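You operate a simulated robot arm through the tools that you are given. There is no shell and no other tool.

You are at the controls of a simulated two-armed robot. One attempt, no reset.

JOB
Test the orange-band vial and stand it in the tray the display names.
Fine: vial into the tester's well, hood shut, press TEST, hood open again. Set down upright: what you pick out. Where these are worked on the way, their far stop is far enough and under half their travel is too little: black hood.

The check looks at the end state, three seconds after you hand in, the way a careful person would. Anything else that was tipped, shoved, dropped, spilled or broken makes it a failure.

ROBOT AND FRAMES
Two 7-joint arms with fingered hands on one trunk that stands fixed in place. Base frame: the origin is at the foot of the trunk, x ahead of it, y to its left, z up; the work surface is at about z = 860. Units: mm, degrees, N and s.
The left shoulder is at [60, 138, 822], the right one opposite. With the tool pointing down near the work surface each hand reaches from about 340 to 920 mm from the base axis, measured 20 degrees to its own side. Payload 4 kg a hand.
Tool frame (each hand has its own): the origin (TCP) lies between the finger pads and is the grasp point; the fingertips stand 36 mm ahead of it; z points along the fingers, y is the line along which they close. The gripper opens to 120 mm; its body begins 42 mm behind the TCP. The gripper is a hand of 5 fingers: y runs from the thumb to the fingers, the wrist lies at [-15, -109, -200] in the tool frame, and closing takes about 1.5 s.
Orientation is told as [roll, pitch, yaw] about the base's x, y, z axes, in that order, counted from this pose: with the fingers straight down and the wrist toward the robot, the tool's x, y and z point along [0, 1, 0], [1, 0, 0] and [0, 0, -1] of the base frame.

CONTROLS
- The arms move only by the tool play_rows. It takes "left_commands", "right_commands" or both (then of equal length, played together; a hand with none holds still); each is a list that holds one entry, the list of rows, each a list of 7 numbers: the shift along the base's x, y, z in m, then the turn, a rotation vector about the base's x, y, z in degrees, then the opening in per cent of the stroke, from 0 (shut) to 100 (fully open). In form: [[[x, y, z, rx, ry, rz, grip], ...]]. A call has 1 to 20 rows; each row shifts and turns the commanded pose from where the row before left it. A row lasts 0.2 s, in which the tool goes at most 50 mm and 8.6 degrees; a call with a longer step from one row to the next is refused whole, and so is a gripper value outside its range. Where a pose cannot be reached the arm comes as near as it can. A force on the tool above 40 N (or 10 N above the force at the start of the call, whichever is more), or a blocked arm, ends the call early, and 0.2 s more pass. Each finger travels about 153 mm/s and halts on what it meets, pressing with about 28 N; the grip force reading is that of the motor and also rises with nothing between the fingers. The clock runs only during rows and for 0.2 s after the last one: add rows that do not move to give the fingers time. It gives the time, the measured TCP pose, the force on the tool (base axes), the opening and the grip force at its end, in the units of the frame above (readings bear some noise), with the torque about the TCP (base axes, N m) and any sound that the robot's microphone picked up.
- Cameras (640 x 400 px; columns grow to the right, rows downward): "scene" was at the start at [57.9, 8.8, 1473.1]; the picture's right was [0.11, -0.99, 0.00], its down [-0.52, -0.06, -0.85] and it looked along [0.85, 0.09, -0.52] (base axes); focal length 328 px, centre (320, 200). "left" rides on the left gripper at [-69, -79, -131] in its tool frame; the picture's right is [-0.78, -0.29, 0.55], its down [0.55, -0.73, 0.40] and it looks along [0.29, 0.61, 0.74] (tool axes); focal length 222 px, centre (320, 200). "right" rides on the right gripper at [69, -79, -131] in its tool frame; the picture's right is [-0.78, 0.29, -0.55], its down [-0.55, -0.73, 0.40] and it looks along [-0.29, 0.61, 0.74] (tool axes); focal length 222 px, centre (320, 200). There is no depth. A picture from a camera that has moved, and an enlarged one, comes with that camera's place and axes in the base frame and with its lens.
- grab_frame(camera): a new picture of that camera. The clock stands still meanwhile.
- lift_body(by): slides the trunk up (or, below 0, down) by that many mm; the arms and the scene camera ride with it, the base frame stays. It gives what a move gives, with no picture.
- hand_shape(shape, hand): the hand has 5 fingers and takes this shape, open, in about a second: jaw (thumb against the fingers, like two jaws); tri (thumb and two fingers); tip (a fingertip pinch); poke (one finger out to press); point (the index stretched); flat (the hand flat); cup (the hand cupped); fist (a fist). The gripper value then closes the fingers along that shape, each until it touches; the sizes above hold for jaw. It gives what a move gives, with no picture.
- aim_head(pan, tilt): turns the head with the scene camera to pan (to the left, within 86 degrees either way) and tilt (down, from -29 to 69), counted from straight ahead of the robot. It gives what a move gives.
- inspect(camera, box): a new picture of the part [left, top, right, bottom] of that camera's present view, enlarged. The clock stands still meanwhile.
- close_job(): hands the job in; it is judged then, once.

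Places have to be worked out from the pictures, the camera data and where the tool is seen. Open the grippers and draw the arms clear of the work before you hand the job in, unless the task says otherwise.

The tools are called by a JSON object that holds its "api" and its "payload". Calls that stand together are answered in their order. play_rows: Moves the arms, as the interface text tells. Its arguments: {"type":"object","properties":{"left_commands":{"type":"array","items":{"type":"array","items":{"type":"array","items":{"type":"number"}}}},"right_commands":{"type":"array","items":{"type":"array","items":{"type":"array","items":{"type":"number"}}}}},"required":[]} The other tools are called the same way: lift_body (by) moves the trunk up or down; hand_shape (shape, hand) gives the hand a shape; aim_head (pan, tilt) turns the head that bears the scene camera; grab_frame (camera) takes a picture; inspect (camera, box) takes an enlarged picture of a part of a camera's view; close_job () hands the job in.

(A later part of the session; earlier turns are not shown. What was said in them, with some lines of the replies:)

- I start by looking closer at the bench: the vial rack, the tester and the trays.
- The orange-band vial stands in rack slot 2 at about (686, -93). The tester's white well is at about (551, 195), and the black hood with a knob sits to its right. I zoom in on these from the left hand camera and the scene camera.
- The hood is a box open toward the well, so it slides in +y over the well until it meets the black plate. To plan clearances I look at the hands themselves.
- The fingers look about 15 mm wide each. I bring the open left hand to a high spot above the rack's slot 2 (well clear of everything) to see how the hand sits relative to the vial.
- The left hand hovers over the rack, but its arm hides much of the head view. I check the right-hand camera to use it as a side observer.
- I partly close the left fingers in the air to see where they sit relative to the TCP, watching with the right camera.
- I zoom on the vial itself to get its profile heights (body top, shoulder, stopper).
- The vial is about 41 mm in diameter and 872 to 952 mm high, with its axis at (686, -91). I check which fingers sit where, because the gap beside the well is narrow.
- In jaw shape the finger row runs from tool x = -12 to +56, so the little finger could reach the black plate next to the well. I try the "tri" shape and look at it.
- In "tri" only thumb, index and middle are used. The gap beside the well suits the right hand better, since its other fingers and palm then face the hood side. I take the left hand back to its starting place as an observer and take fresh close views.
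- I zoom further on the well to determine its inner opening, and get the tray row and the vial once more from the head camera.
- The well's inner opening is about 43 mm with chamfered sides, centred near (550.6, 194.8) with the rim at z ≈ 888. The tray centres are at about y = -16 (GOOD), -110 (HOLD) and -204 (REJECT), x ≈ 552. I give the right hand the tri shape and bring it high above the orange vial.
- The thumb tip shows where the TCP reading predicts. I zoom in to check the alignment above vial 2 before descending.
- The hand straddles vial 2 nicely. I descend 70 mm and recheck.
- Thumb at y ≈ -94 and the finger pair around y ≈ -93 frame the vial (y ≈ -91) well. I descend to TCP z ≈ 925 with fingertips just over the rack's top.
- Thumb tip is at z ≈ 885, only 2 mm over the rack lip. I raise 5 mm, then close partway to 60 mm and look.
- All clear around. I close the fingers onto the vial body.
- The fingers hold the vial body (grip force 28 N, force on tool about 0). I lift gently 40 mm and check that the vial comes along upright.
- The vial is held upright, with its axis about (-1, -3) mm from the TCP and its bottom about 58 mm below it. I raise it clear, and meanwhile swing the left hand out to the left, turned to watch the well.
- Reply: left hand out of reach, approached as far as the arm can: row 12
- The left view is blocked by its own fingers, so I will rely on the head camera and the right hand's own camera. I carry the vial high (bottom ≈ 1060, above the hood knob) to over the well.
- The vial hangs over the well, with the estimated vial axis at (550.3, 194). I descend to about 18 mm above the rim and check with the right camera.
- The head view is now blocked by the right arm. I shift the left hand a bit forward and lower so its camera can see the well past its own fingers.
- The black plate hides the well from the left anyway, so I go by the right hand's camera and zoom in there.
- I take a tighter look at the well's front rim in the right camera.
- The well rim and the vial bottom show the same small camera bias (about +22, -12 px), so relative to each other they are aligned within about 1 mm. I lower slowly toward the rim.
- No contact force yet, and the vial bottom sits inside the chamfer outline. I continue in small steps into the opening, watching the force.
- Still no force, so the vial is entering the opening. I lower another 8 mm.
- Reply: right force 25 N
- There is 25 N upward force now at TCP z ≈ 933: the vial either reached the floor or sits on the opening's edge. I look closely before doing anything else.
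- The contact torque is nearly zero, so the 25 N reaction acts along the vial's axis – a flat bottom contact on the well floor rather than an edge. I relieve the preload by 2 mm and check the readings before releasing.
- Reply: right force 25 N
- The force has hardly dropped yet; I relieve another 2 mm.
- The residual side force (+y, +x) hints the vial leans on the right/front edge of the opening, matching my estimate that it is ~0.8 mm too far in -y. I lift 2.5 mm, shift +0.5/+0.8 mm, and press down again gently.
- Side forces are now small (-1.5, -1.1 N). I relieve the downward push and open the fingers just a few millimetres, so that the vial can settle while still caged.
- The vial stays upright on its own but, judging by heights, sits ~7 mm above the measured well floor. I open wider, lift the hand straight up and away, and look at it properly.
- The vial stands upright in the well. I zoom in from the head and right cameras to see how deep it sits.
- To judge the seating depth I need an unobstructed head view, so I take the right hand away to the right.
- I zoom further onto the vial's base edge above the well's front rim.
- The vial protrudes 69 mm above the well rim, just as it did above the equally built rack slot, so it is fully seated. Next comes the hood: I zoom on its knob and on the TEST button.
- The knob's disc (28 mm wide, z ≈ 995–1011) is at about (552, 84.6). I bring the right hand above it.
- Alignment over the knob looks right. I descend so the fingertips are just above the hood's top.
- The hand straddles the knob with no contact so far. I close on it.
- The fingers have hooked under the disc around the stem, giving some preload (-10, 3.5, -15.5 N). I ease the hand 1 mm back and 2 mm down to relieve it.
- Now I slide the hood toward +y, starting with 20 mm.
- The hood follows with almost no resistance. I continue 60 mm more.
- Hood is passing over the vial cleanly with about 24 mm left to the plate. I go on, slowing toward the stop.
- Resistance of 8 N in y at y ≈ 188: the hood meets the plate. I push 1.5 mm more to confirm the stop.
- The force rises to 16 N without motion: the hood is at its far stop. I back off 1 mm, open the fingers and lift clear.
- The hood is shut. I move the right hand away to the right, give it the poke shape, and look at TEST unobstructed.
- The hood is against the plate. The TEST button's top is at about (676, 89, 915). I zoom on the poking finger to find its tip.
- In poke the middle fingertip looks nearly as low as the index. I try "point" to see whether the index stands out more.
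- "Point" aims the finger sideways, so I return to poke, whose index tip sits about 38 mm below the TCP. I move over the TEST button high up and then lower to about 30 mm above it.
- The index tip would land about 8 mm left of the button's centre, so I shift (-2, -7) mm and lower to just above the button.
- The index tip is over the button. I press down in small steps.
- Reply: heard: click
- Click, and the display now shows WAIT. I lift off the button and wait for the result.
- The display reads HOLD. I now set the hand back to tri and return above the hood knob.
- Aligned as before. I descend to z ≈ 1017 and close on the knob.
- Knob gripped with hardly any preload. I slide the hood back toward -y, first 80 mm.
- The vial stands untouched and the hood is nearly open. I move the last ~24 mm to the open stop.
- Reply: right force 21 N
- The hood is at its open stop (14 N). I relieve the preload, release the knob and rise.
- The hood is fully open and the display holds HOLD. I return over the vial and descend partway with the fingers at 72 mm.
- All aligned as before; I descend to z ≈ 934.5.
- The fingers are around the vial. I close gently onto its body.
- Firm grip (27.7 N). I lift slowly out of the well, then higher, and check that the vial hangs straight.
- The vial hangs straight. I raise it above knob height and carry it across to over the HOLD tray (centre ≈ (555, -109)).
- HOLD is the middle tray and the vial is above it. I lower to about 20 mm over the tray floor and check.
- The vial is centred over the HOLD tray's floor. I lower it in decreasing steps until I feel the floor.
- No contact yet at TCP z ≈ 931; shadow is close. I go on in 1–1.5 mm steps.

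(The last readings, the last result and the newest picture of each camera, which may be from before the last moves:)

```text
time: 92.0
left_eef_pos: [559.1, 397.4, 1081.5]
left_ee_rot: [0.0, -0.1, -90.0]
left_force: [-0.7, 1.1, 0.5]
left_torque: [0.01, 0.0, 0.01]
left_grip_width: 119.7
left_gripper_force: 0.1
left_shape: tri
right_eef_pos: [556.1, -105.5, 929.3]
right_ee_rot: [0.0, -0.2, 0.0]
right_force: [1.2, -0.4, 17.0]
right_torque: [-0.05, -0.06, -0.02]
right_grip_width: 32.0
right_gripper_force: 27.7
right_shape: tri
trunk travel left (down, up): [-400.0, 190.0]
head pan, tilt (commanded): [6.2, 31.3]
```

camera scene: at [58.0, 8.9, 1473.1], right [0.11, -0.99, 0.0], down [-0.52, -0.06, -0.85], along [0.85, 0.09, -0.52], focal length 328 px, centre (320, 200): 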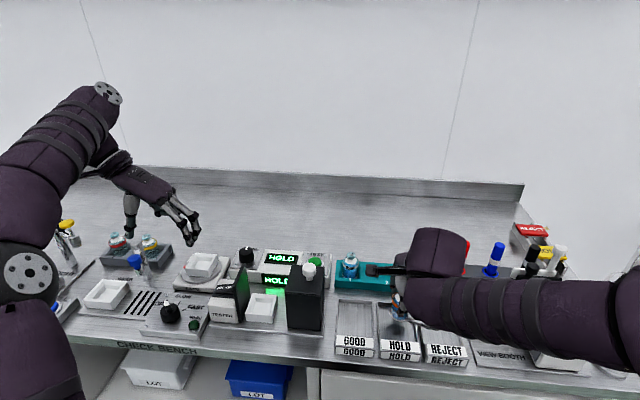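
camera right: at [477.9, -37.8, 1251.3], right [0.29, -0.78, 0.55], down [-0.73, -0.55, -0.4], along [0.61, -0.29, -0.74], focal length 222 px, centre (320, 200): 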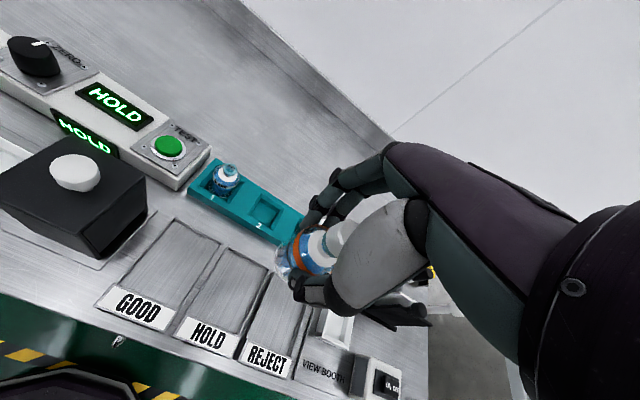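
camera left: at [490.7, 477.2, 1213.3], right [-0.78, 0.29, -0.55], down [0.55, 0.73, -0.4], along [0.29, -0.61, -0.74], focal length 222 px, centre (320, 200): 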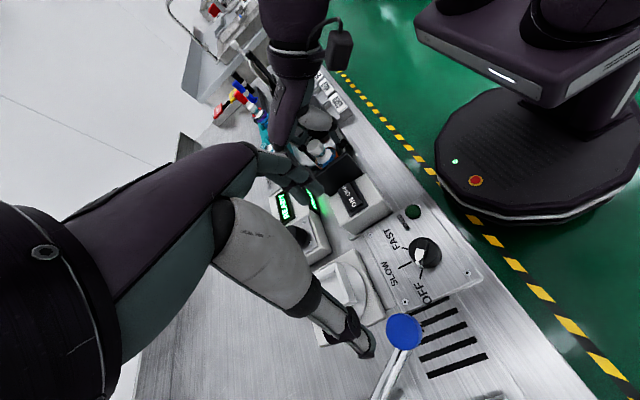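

Contact with 17 N on the tray floor. I relieve 2 mm and check the force and the vial's posture before releasing.

{"api": "play_rows", "payload": {"right_commands": [[[0, 0, 0.001, 0, 0, 0, 0], [0, 0, 0.001, 0, 0, 0, 0], [0, 0, 0, 0, 0, 0, 0], [0, 0, 0, 0, 0, 0, 0]]]}}

{"api": "inspect", "payload": {"camera": "scene", "box": [370, 280, 430, 350]}}

{"api": "inspect", "payload": {"camera": "right", "box": [220, 200, 340, 300]}}

```text
time: 93.0
left_eef_pos: [559.1, 396.7, 1078.4]
left_ee_rot: [-0.1, 0.1, -90.0]
left_force: [0.0, -0.6, -1.3]
left_torque: [-0.01, 0.0, 0.03]
left_grip_width: 119.6
left_gripper_force: 0.1
left_shape: tri
right_eef_pos: [556.7, -106.0, 928.7]
right_ee_rot: [-0.1, 0.0, 0.0]
right_force: [1.7, -0.4, 7.4]
right_torque: [-0.02, -0.11, -0.03]
right_grip_width: 32.1
right_gripper_force: 27.9
right_shape: tri
trunk travel left (down, up): [-400.0, 190.0]
head pan, tilt (commanded): [6.2, 31.3]
```

```text
5.71 times, centred on (400, 315) of scene
camera zoom: at [57.7, 8.9, 1473.1], right [0.11, -0.99, 0.0], down [-0.52, -0.06, -0.85], along [0.85, 0.09, -0.52], focal length 1871 px, centre (-137, -457)
```

zoom: 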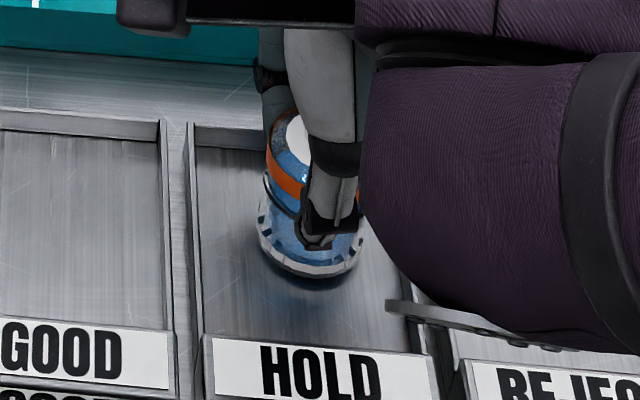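

```text
4.00 times, centred on (280, 250) of right
camera zoom: at [478.0, -37.6, 1059.7], right [0.29, -0.78, 0.55], down [-0.74, -0.55, -0.4], along [0.61, -0.29, -0.74], focal length 888 px, centre (480, 0)
```

zoom: 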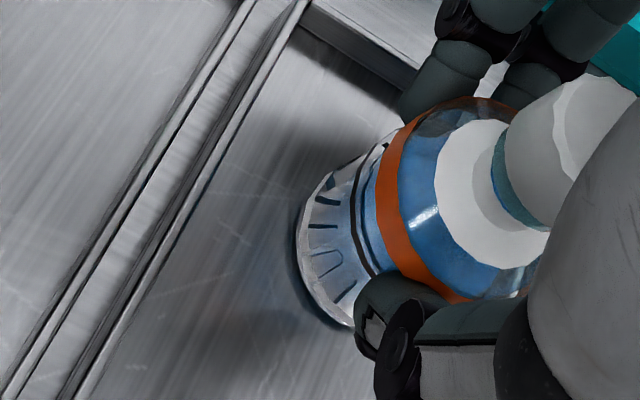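

The vial stands on the tray floor with 7 N remaining load. I open the fingers slowly.

{"api": "play_rows", "payload": {"right_commands": [[[0, 0, 0.0005, 0, 0, 0, 10], [0, 0, 0, 0, 0, 0, 18], [0, 0, 0, 0, 0, 0, 25], [0, 0, 0, 0, 0, 0, 30], [0, 0, 0, 0, 0, 0, 36], [0, 0, 0, 0, 0, 0, 44], [0, 0, 0, 0, 0, 0, 52], [0, 0, 0, 0, 0, 0, 60], [0, 0, 0, 0, 0, 0, 60], [0, 0, 0, 0, 0, 0, 60]]]}}

{"api": "inspect", "payload": {"camera": "scene", "box": [370, 270, 430, 350]}}

{"api": "inspect", "payload": {"camera": "right", "box": [200, 180, 360, 320]}}

```text
time: 95.2
left_eef_pos: [559.5, 396.6, 1079.6]
left_ee_rot: [0.0, 0.1, -89.9]
left_force: [0.0, -0.1, -0.6]
left_torque: [0.03, 0.01, 0.0]
left_grip_width: 119.7
left_gripper_force: 0.1
left_shape: tri
right_eef_pos: [555.4, -107.1, 929.5]
right_ee_rot: [0.0, 0.0, -0.1]
right_force: [0.1, 0.2, 0.2]
right_torque: [-0.01, 0.04, 0.0]
right_grip_width: 71.7
right_gripper_force: 0.0
right_shape: tri
trunk travel left (down, up): [-400.0, 190.0]
head pan, tilt (commanded): [6.2, 31.3]
```

```text
5.00 times, centred on (400, 310) of scene
camera zoom: at [58.0, 8.9, 1473.1], right [0.11, -0.99, 0.0], down [-0.52, -0.06, -0.85], along [0.85, 0.09, -0.52], focal length 1637 px, centre (-80, -350)
```

zoom: 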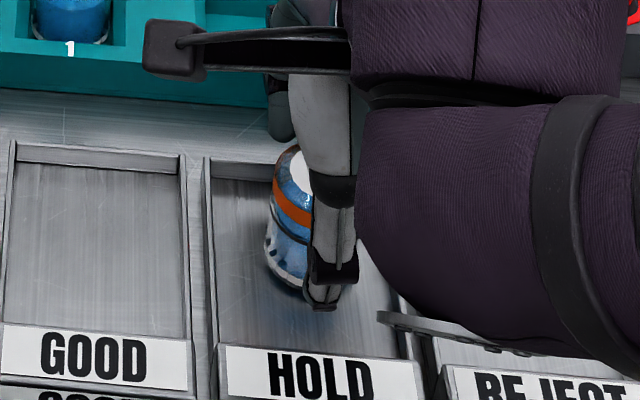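

```text
2.86 times, centred on (280, 250) of right
camera zoom: at [478.1, -37.7, 1060.3], right [0.29, -0.78, 0.55], down [-0.73, -0.55, -0.4], along [0.61, -0.29, -0.74], focal length 635 px, centre (434, 57)
```

zoom: 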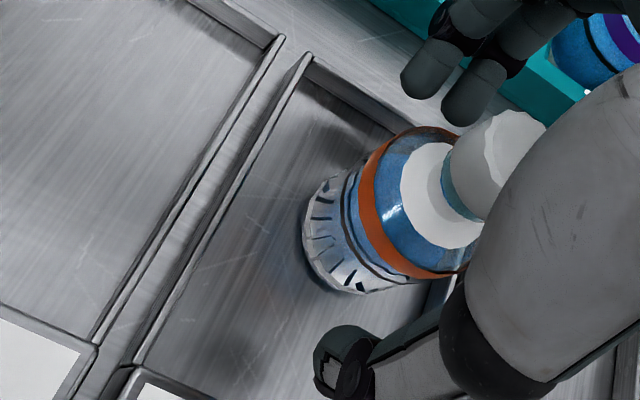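

The vial is released and standing. I raise the hand straight up, slowly at first.

{"api": "play_rows", "payload": {"right_commands": [[[0, 0, 0.005, 0, 0, 0, 60], [0, 0, 0.01, 0, 0, 0, 60], [0, 0, 0.02, 0, 0, 0, 60], [0, 0, 0.03, 0, 0, 0, 60], [0, 0, 0.04, 0, 0, 0, 60], [0, 0, 0.04, 0, 0, 0, 60], [0, 0, 0.04, 0, 0, 0, 60], [0, 0, 0.03, 0, 0, 0, 60], [0, 0, 0, 0, 0, 0, 60]]]}}

{"api": "grab_frame", "payload": {"camera": "scene"}}

{"api": "inspect", "payload": {"camera": "scene", "box": [330, 240, 480, 370]}}

```text
time: 97.2
left_eef_pos: [559.2, 397.2, 1079.9]
left_ee_rot: [0.0, -0.1, -90.0]
left_force: [0.9, -0.2, 0.6]
left_torque: [0.01, 0.01, 0.0]
left_grip_width: 119.7
left_gripper_force: 0.0
left_shape: tri
right_eef_pos: [554.5, -106.5, 1144.8]
right_ee_rot: [0.0, 0.0, 0.1]
right_force: [-0.4, 0.2, -0.6]
right_torque: [-0.01, 0.01, 0.0]
right_grip_width: 71.8
right_gripper_force: 0.0
right_shape: tri
trunk travel left (down, up): [-400.0, 190.0]
head pan, tilt (commanded): [6.2, 31.3]
```

```text
taken
camera scene: at [58.0, 8.9, 1473.1], right [0.11, -0.99, 0.0], down [-0.52, -0.06, -0.85], along [0.85, 0.09, -0.52], focal length 328 px, centre (320, 200)
```

scene: 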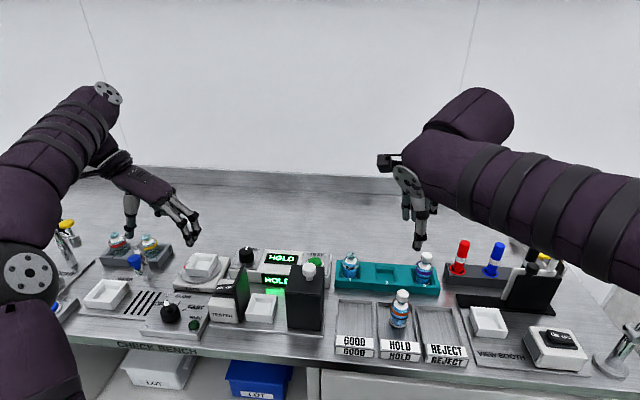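

```text
3.08 times, centred on (405, 305) of scene
camera zoom: at [58.0, 8.9, 1473.1], right [0.11, -0.99, 0.0], down [-0.52, -0.06, -0.85], along [0.85, 0.09, -0.52], focal length 1008 px, centre (58, -123)
```

zoom: 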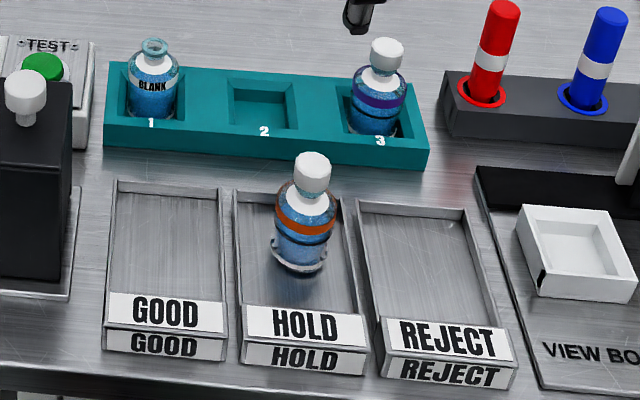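

The vial stands upright in the HOLD tray, and the other vials, the hood and the tester are as they should be. I withdraw both arms to their starting places with open hands.

{"api": "play_rows", "payload": {"right_commands": [[[0, 0, 0.02, 0, 0, 0, 80], [0, 0, 0.03, 0, 0, 0, 100], [0.004, -0.02, 0.01, 0, 0, 0, 100], [0.004, -0.02, 0.01, 0, 0, 0, 100], [0.004, -0.02, 0.01, 0, 0, 0, 100], [0.004, -0.02, 0.01, 0, 0, 0, 100], [0.004, -0.02, 0.01, 0, 0, 0, 100], [0.004, -0.02, 0.01, 0, 0, 0, 100], [0.004, -0.02, 0, 0, 0, 0, 100], [0.004, -0.02, 0, 0, 0, 0, 100], [0.004, -0.02, 0, 0, 0, 0, 100], [0.004, -0.02, 0, 0, 0, 0, 100], [0.004, -0.014, 0, 0, 0, 0, 100], [0, 0, 0, 0, 0, 0, 100], [0, 0, 0, 0, 0, 0, 100], [0, 0, 0, 0, 0, 0, 100], [0, 0, 0, 0, 0, 0, 100], [0, 0, 0, 0, 0, 0, 100], [0, 0, 0, 0, 0, 0, 100], [0, 0, 0, 0, 0, 0, 100]]], "left_commands": [[[-0.011, 0.004, 0.0095, 0, 0, 0, 100], [-0.011, 0.004, 0.0095, 0, 0, 0, 100], [-0.011, 0.004, 0.0095, 0, 0, 0, 100], [-0.011, 0.004, 0.0095, 0, 0, 0, 100], [-0.011, 0.004, 0.0095, 0, 0, 0, 100], [-0.011, 0.004, 0.0095, 0, 0, 0, 100], [-0.011, 0.004, 0.0095, 0, 0, 0, 100], [-0.011, 0.004, 0.0095, 0, 0, 0, 100], [0.004, -0.015, 0.006, 0, 0, 7.5, 100], [0.004, -0.015, 0.006, 0, 0, 7.5, 100], [0.004, -0.015, 0.006, 0, 0, 7.5, 100], [0.004, -0.015, 0.006, 0, 0, 7.5, 100], [0.004, -0.015, 0.006, 0, 0, 7.5, 100], [0.004, -0.015, 0.006, 0, 0, 7.5, 100], [0.004, -0.015, 0.006, 0, 0, 7.5, 100], [0.004, -0.015, 0.006, 0, 0, 7.5, 100], [0.004, -0.015, 0.006, 0, 0, 7.5, 100], [0.004, -0.015, 0.006, 0, 0, 7.5, 100], [0.004, -0.015, 0.006, 0, 0, 7.5, 100], [0.004, -0.015, 0.006, 0, 0, 7.5, 100]]]}}

{"api": "grab_frame", "payload": {"camera": "scene"}}

{"api": "inspect", "payload": {"camera": "scene", "box": [160, 235, 480, 370]}}

{"api": "grab_frame", "payload": {"camera": "right"}}

{"api": "grab_frame", "payload": {"camera": "left"}}

```text
time: 101.4
left_eef_pos: [518.8, 248.1, 1229.4]
left_ee_rot: [0.1, 0.0, 0.1]
left_force: [-0.3, 0.3, -0.9]
left_torque: [-0.03, 0.0, 0.02]
left_grip_width: 119.4
left_gripper_force: 0.0
left_shape: tri
right_eef_pos: [600.7, -321.0, 1254.1]
right_ee_rot: [-0.1, 0.0, 0.0]
right_force: [-0.6, -0.5, 0.3]
right_torque: [0.01, -0.03, 0.02]
right_grip_width: 119.5
right_gripper_force: 0.0
right_shape: tri
trunk travel left (down, up): [-400.0, 190.0]
head pan, tilt (commanded): [6.2, 31.3]
```

```text
taken
camera scene: at [58.0, 8.5, 1473.1], right [0.11, -0.99, 0.0], down [-0.52, -0.06, -0.85], along [0.85, 0.09, -0.52], focal length 328 px, centre (320, 200)
```

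scene: 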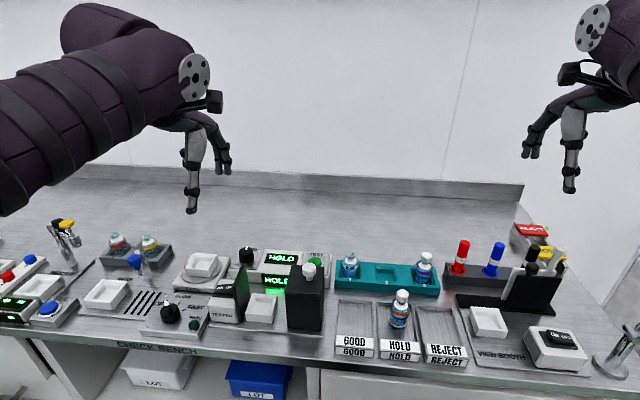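

```text
2.00 times, centred on (320, 302) of scene
camera zoom: at [58.0, 8.5, 1473.1], right [0.11, -0.99, 0.0], down [-0.52, -0.06, -0.85], along [0.85, 0.09, -0.52], focal length 655 px, centre (320, -5)
```

zoom: 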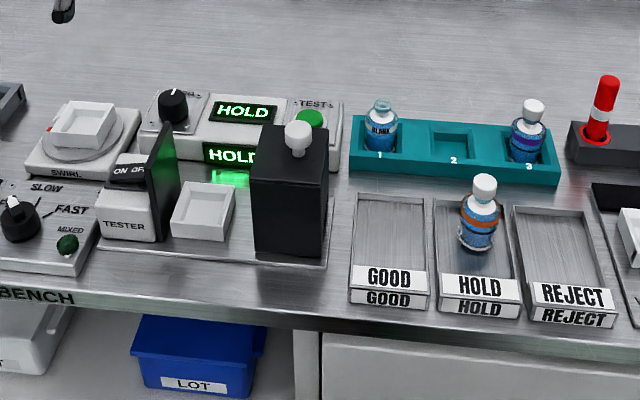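

```text
taken
camera right: at [522.7, -252.1, 1384.8], right [0.29, -0.79, 0.55], down [-0.73, -0.55, -0.4], along [0.61, -0.29, -0.74], focal length 222 px, centre (320, 200)
```

right: 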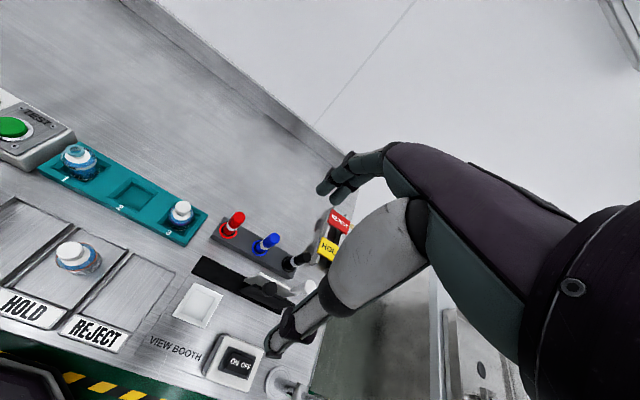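

```text
taken
camera left: at [440.8, 179.5, 1362.8], right [-0.29, -0.79, -0.55], down [-0.74, 0.55, -0.4], along [0.61, 0.29, -0.74], focal length 222 px, centre (320, 200)
```

left: 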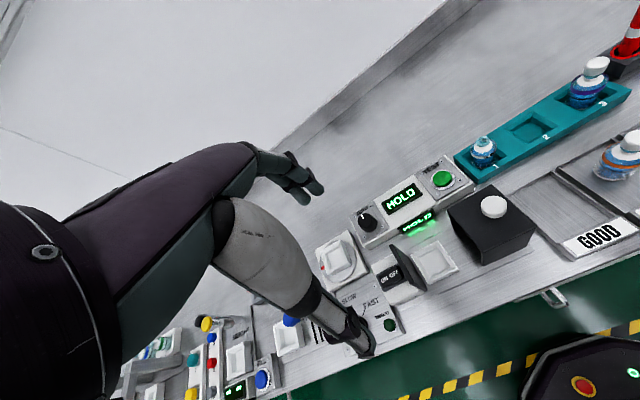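

The tester shows HOLD, the hood is fully open, and the orange-band vial stands upright in the HOLD tray. Everything else looks untouched and both hands are open and clear, so I hand the job in.

{"api": "close_job", "payload": {}}

```text
The job is handed in.
```

The orange-band vial was tested and now stands upright in the HOLD tray, the one the tester display named. The job is handed in.

- **Test:** I put the vial in the well and slid the hood to its far stop. Pressing TEST gave a click, then the display went from WAIT to HOLD.
- **Hood:** I slid it back to its open stop afterwards.
- **Surroundings:** In the last pictures the other vials, the markers and the trays looked undisturbed. Both hands are open and back near their starting places.

When I first lowered the vial into the well it met about 25 N of resistance. I took this as the well floor because it stood as high above the rim as it had in the rack, and the test then ran normally.
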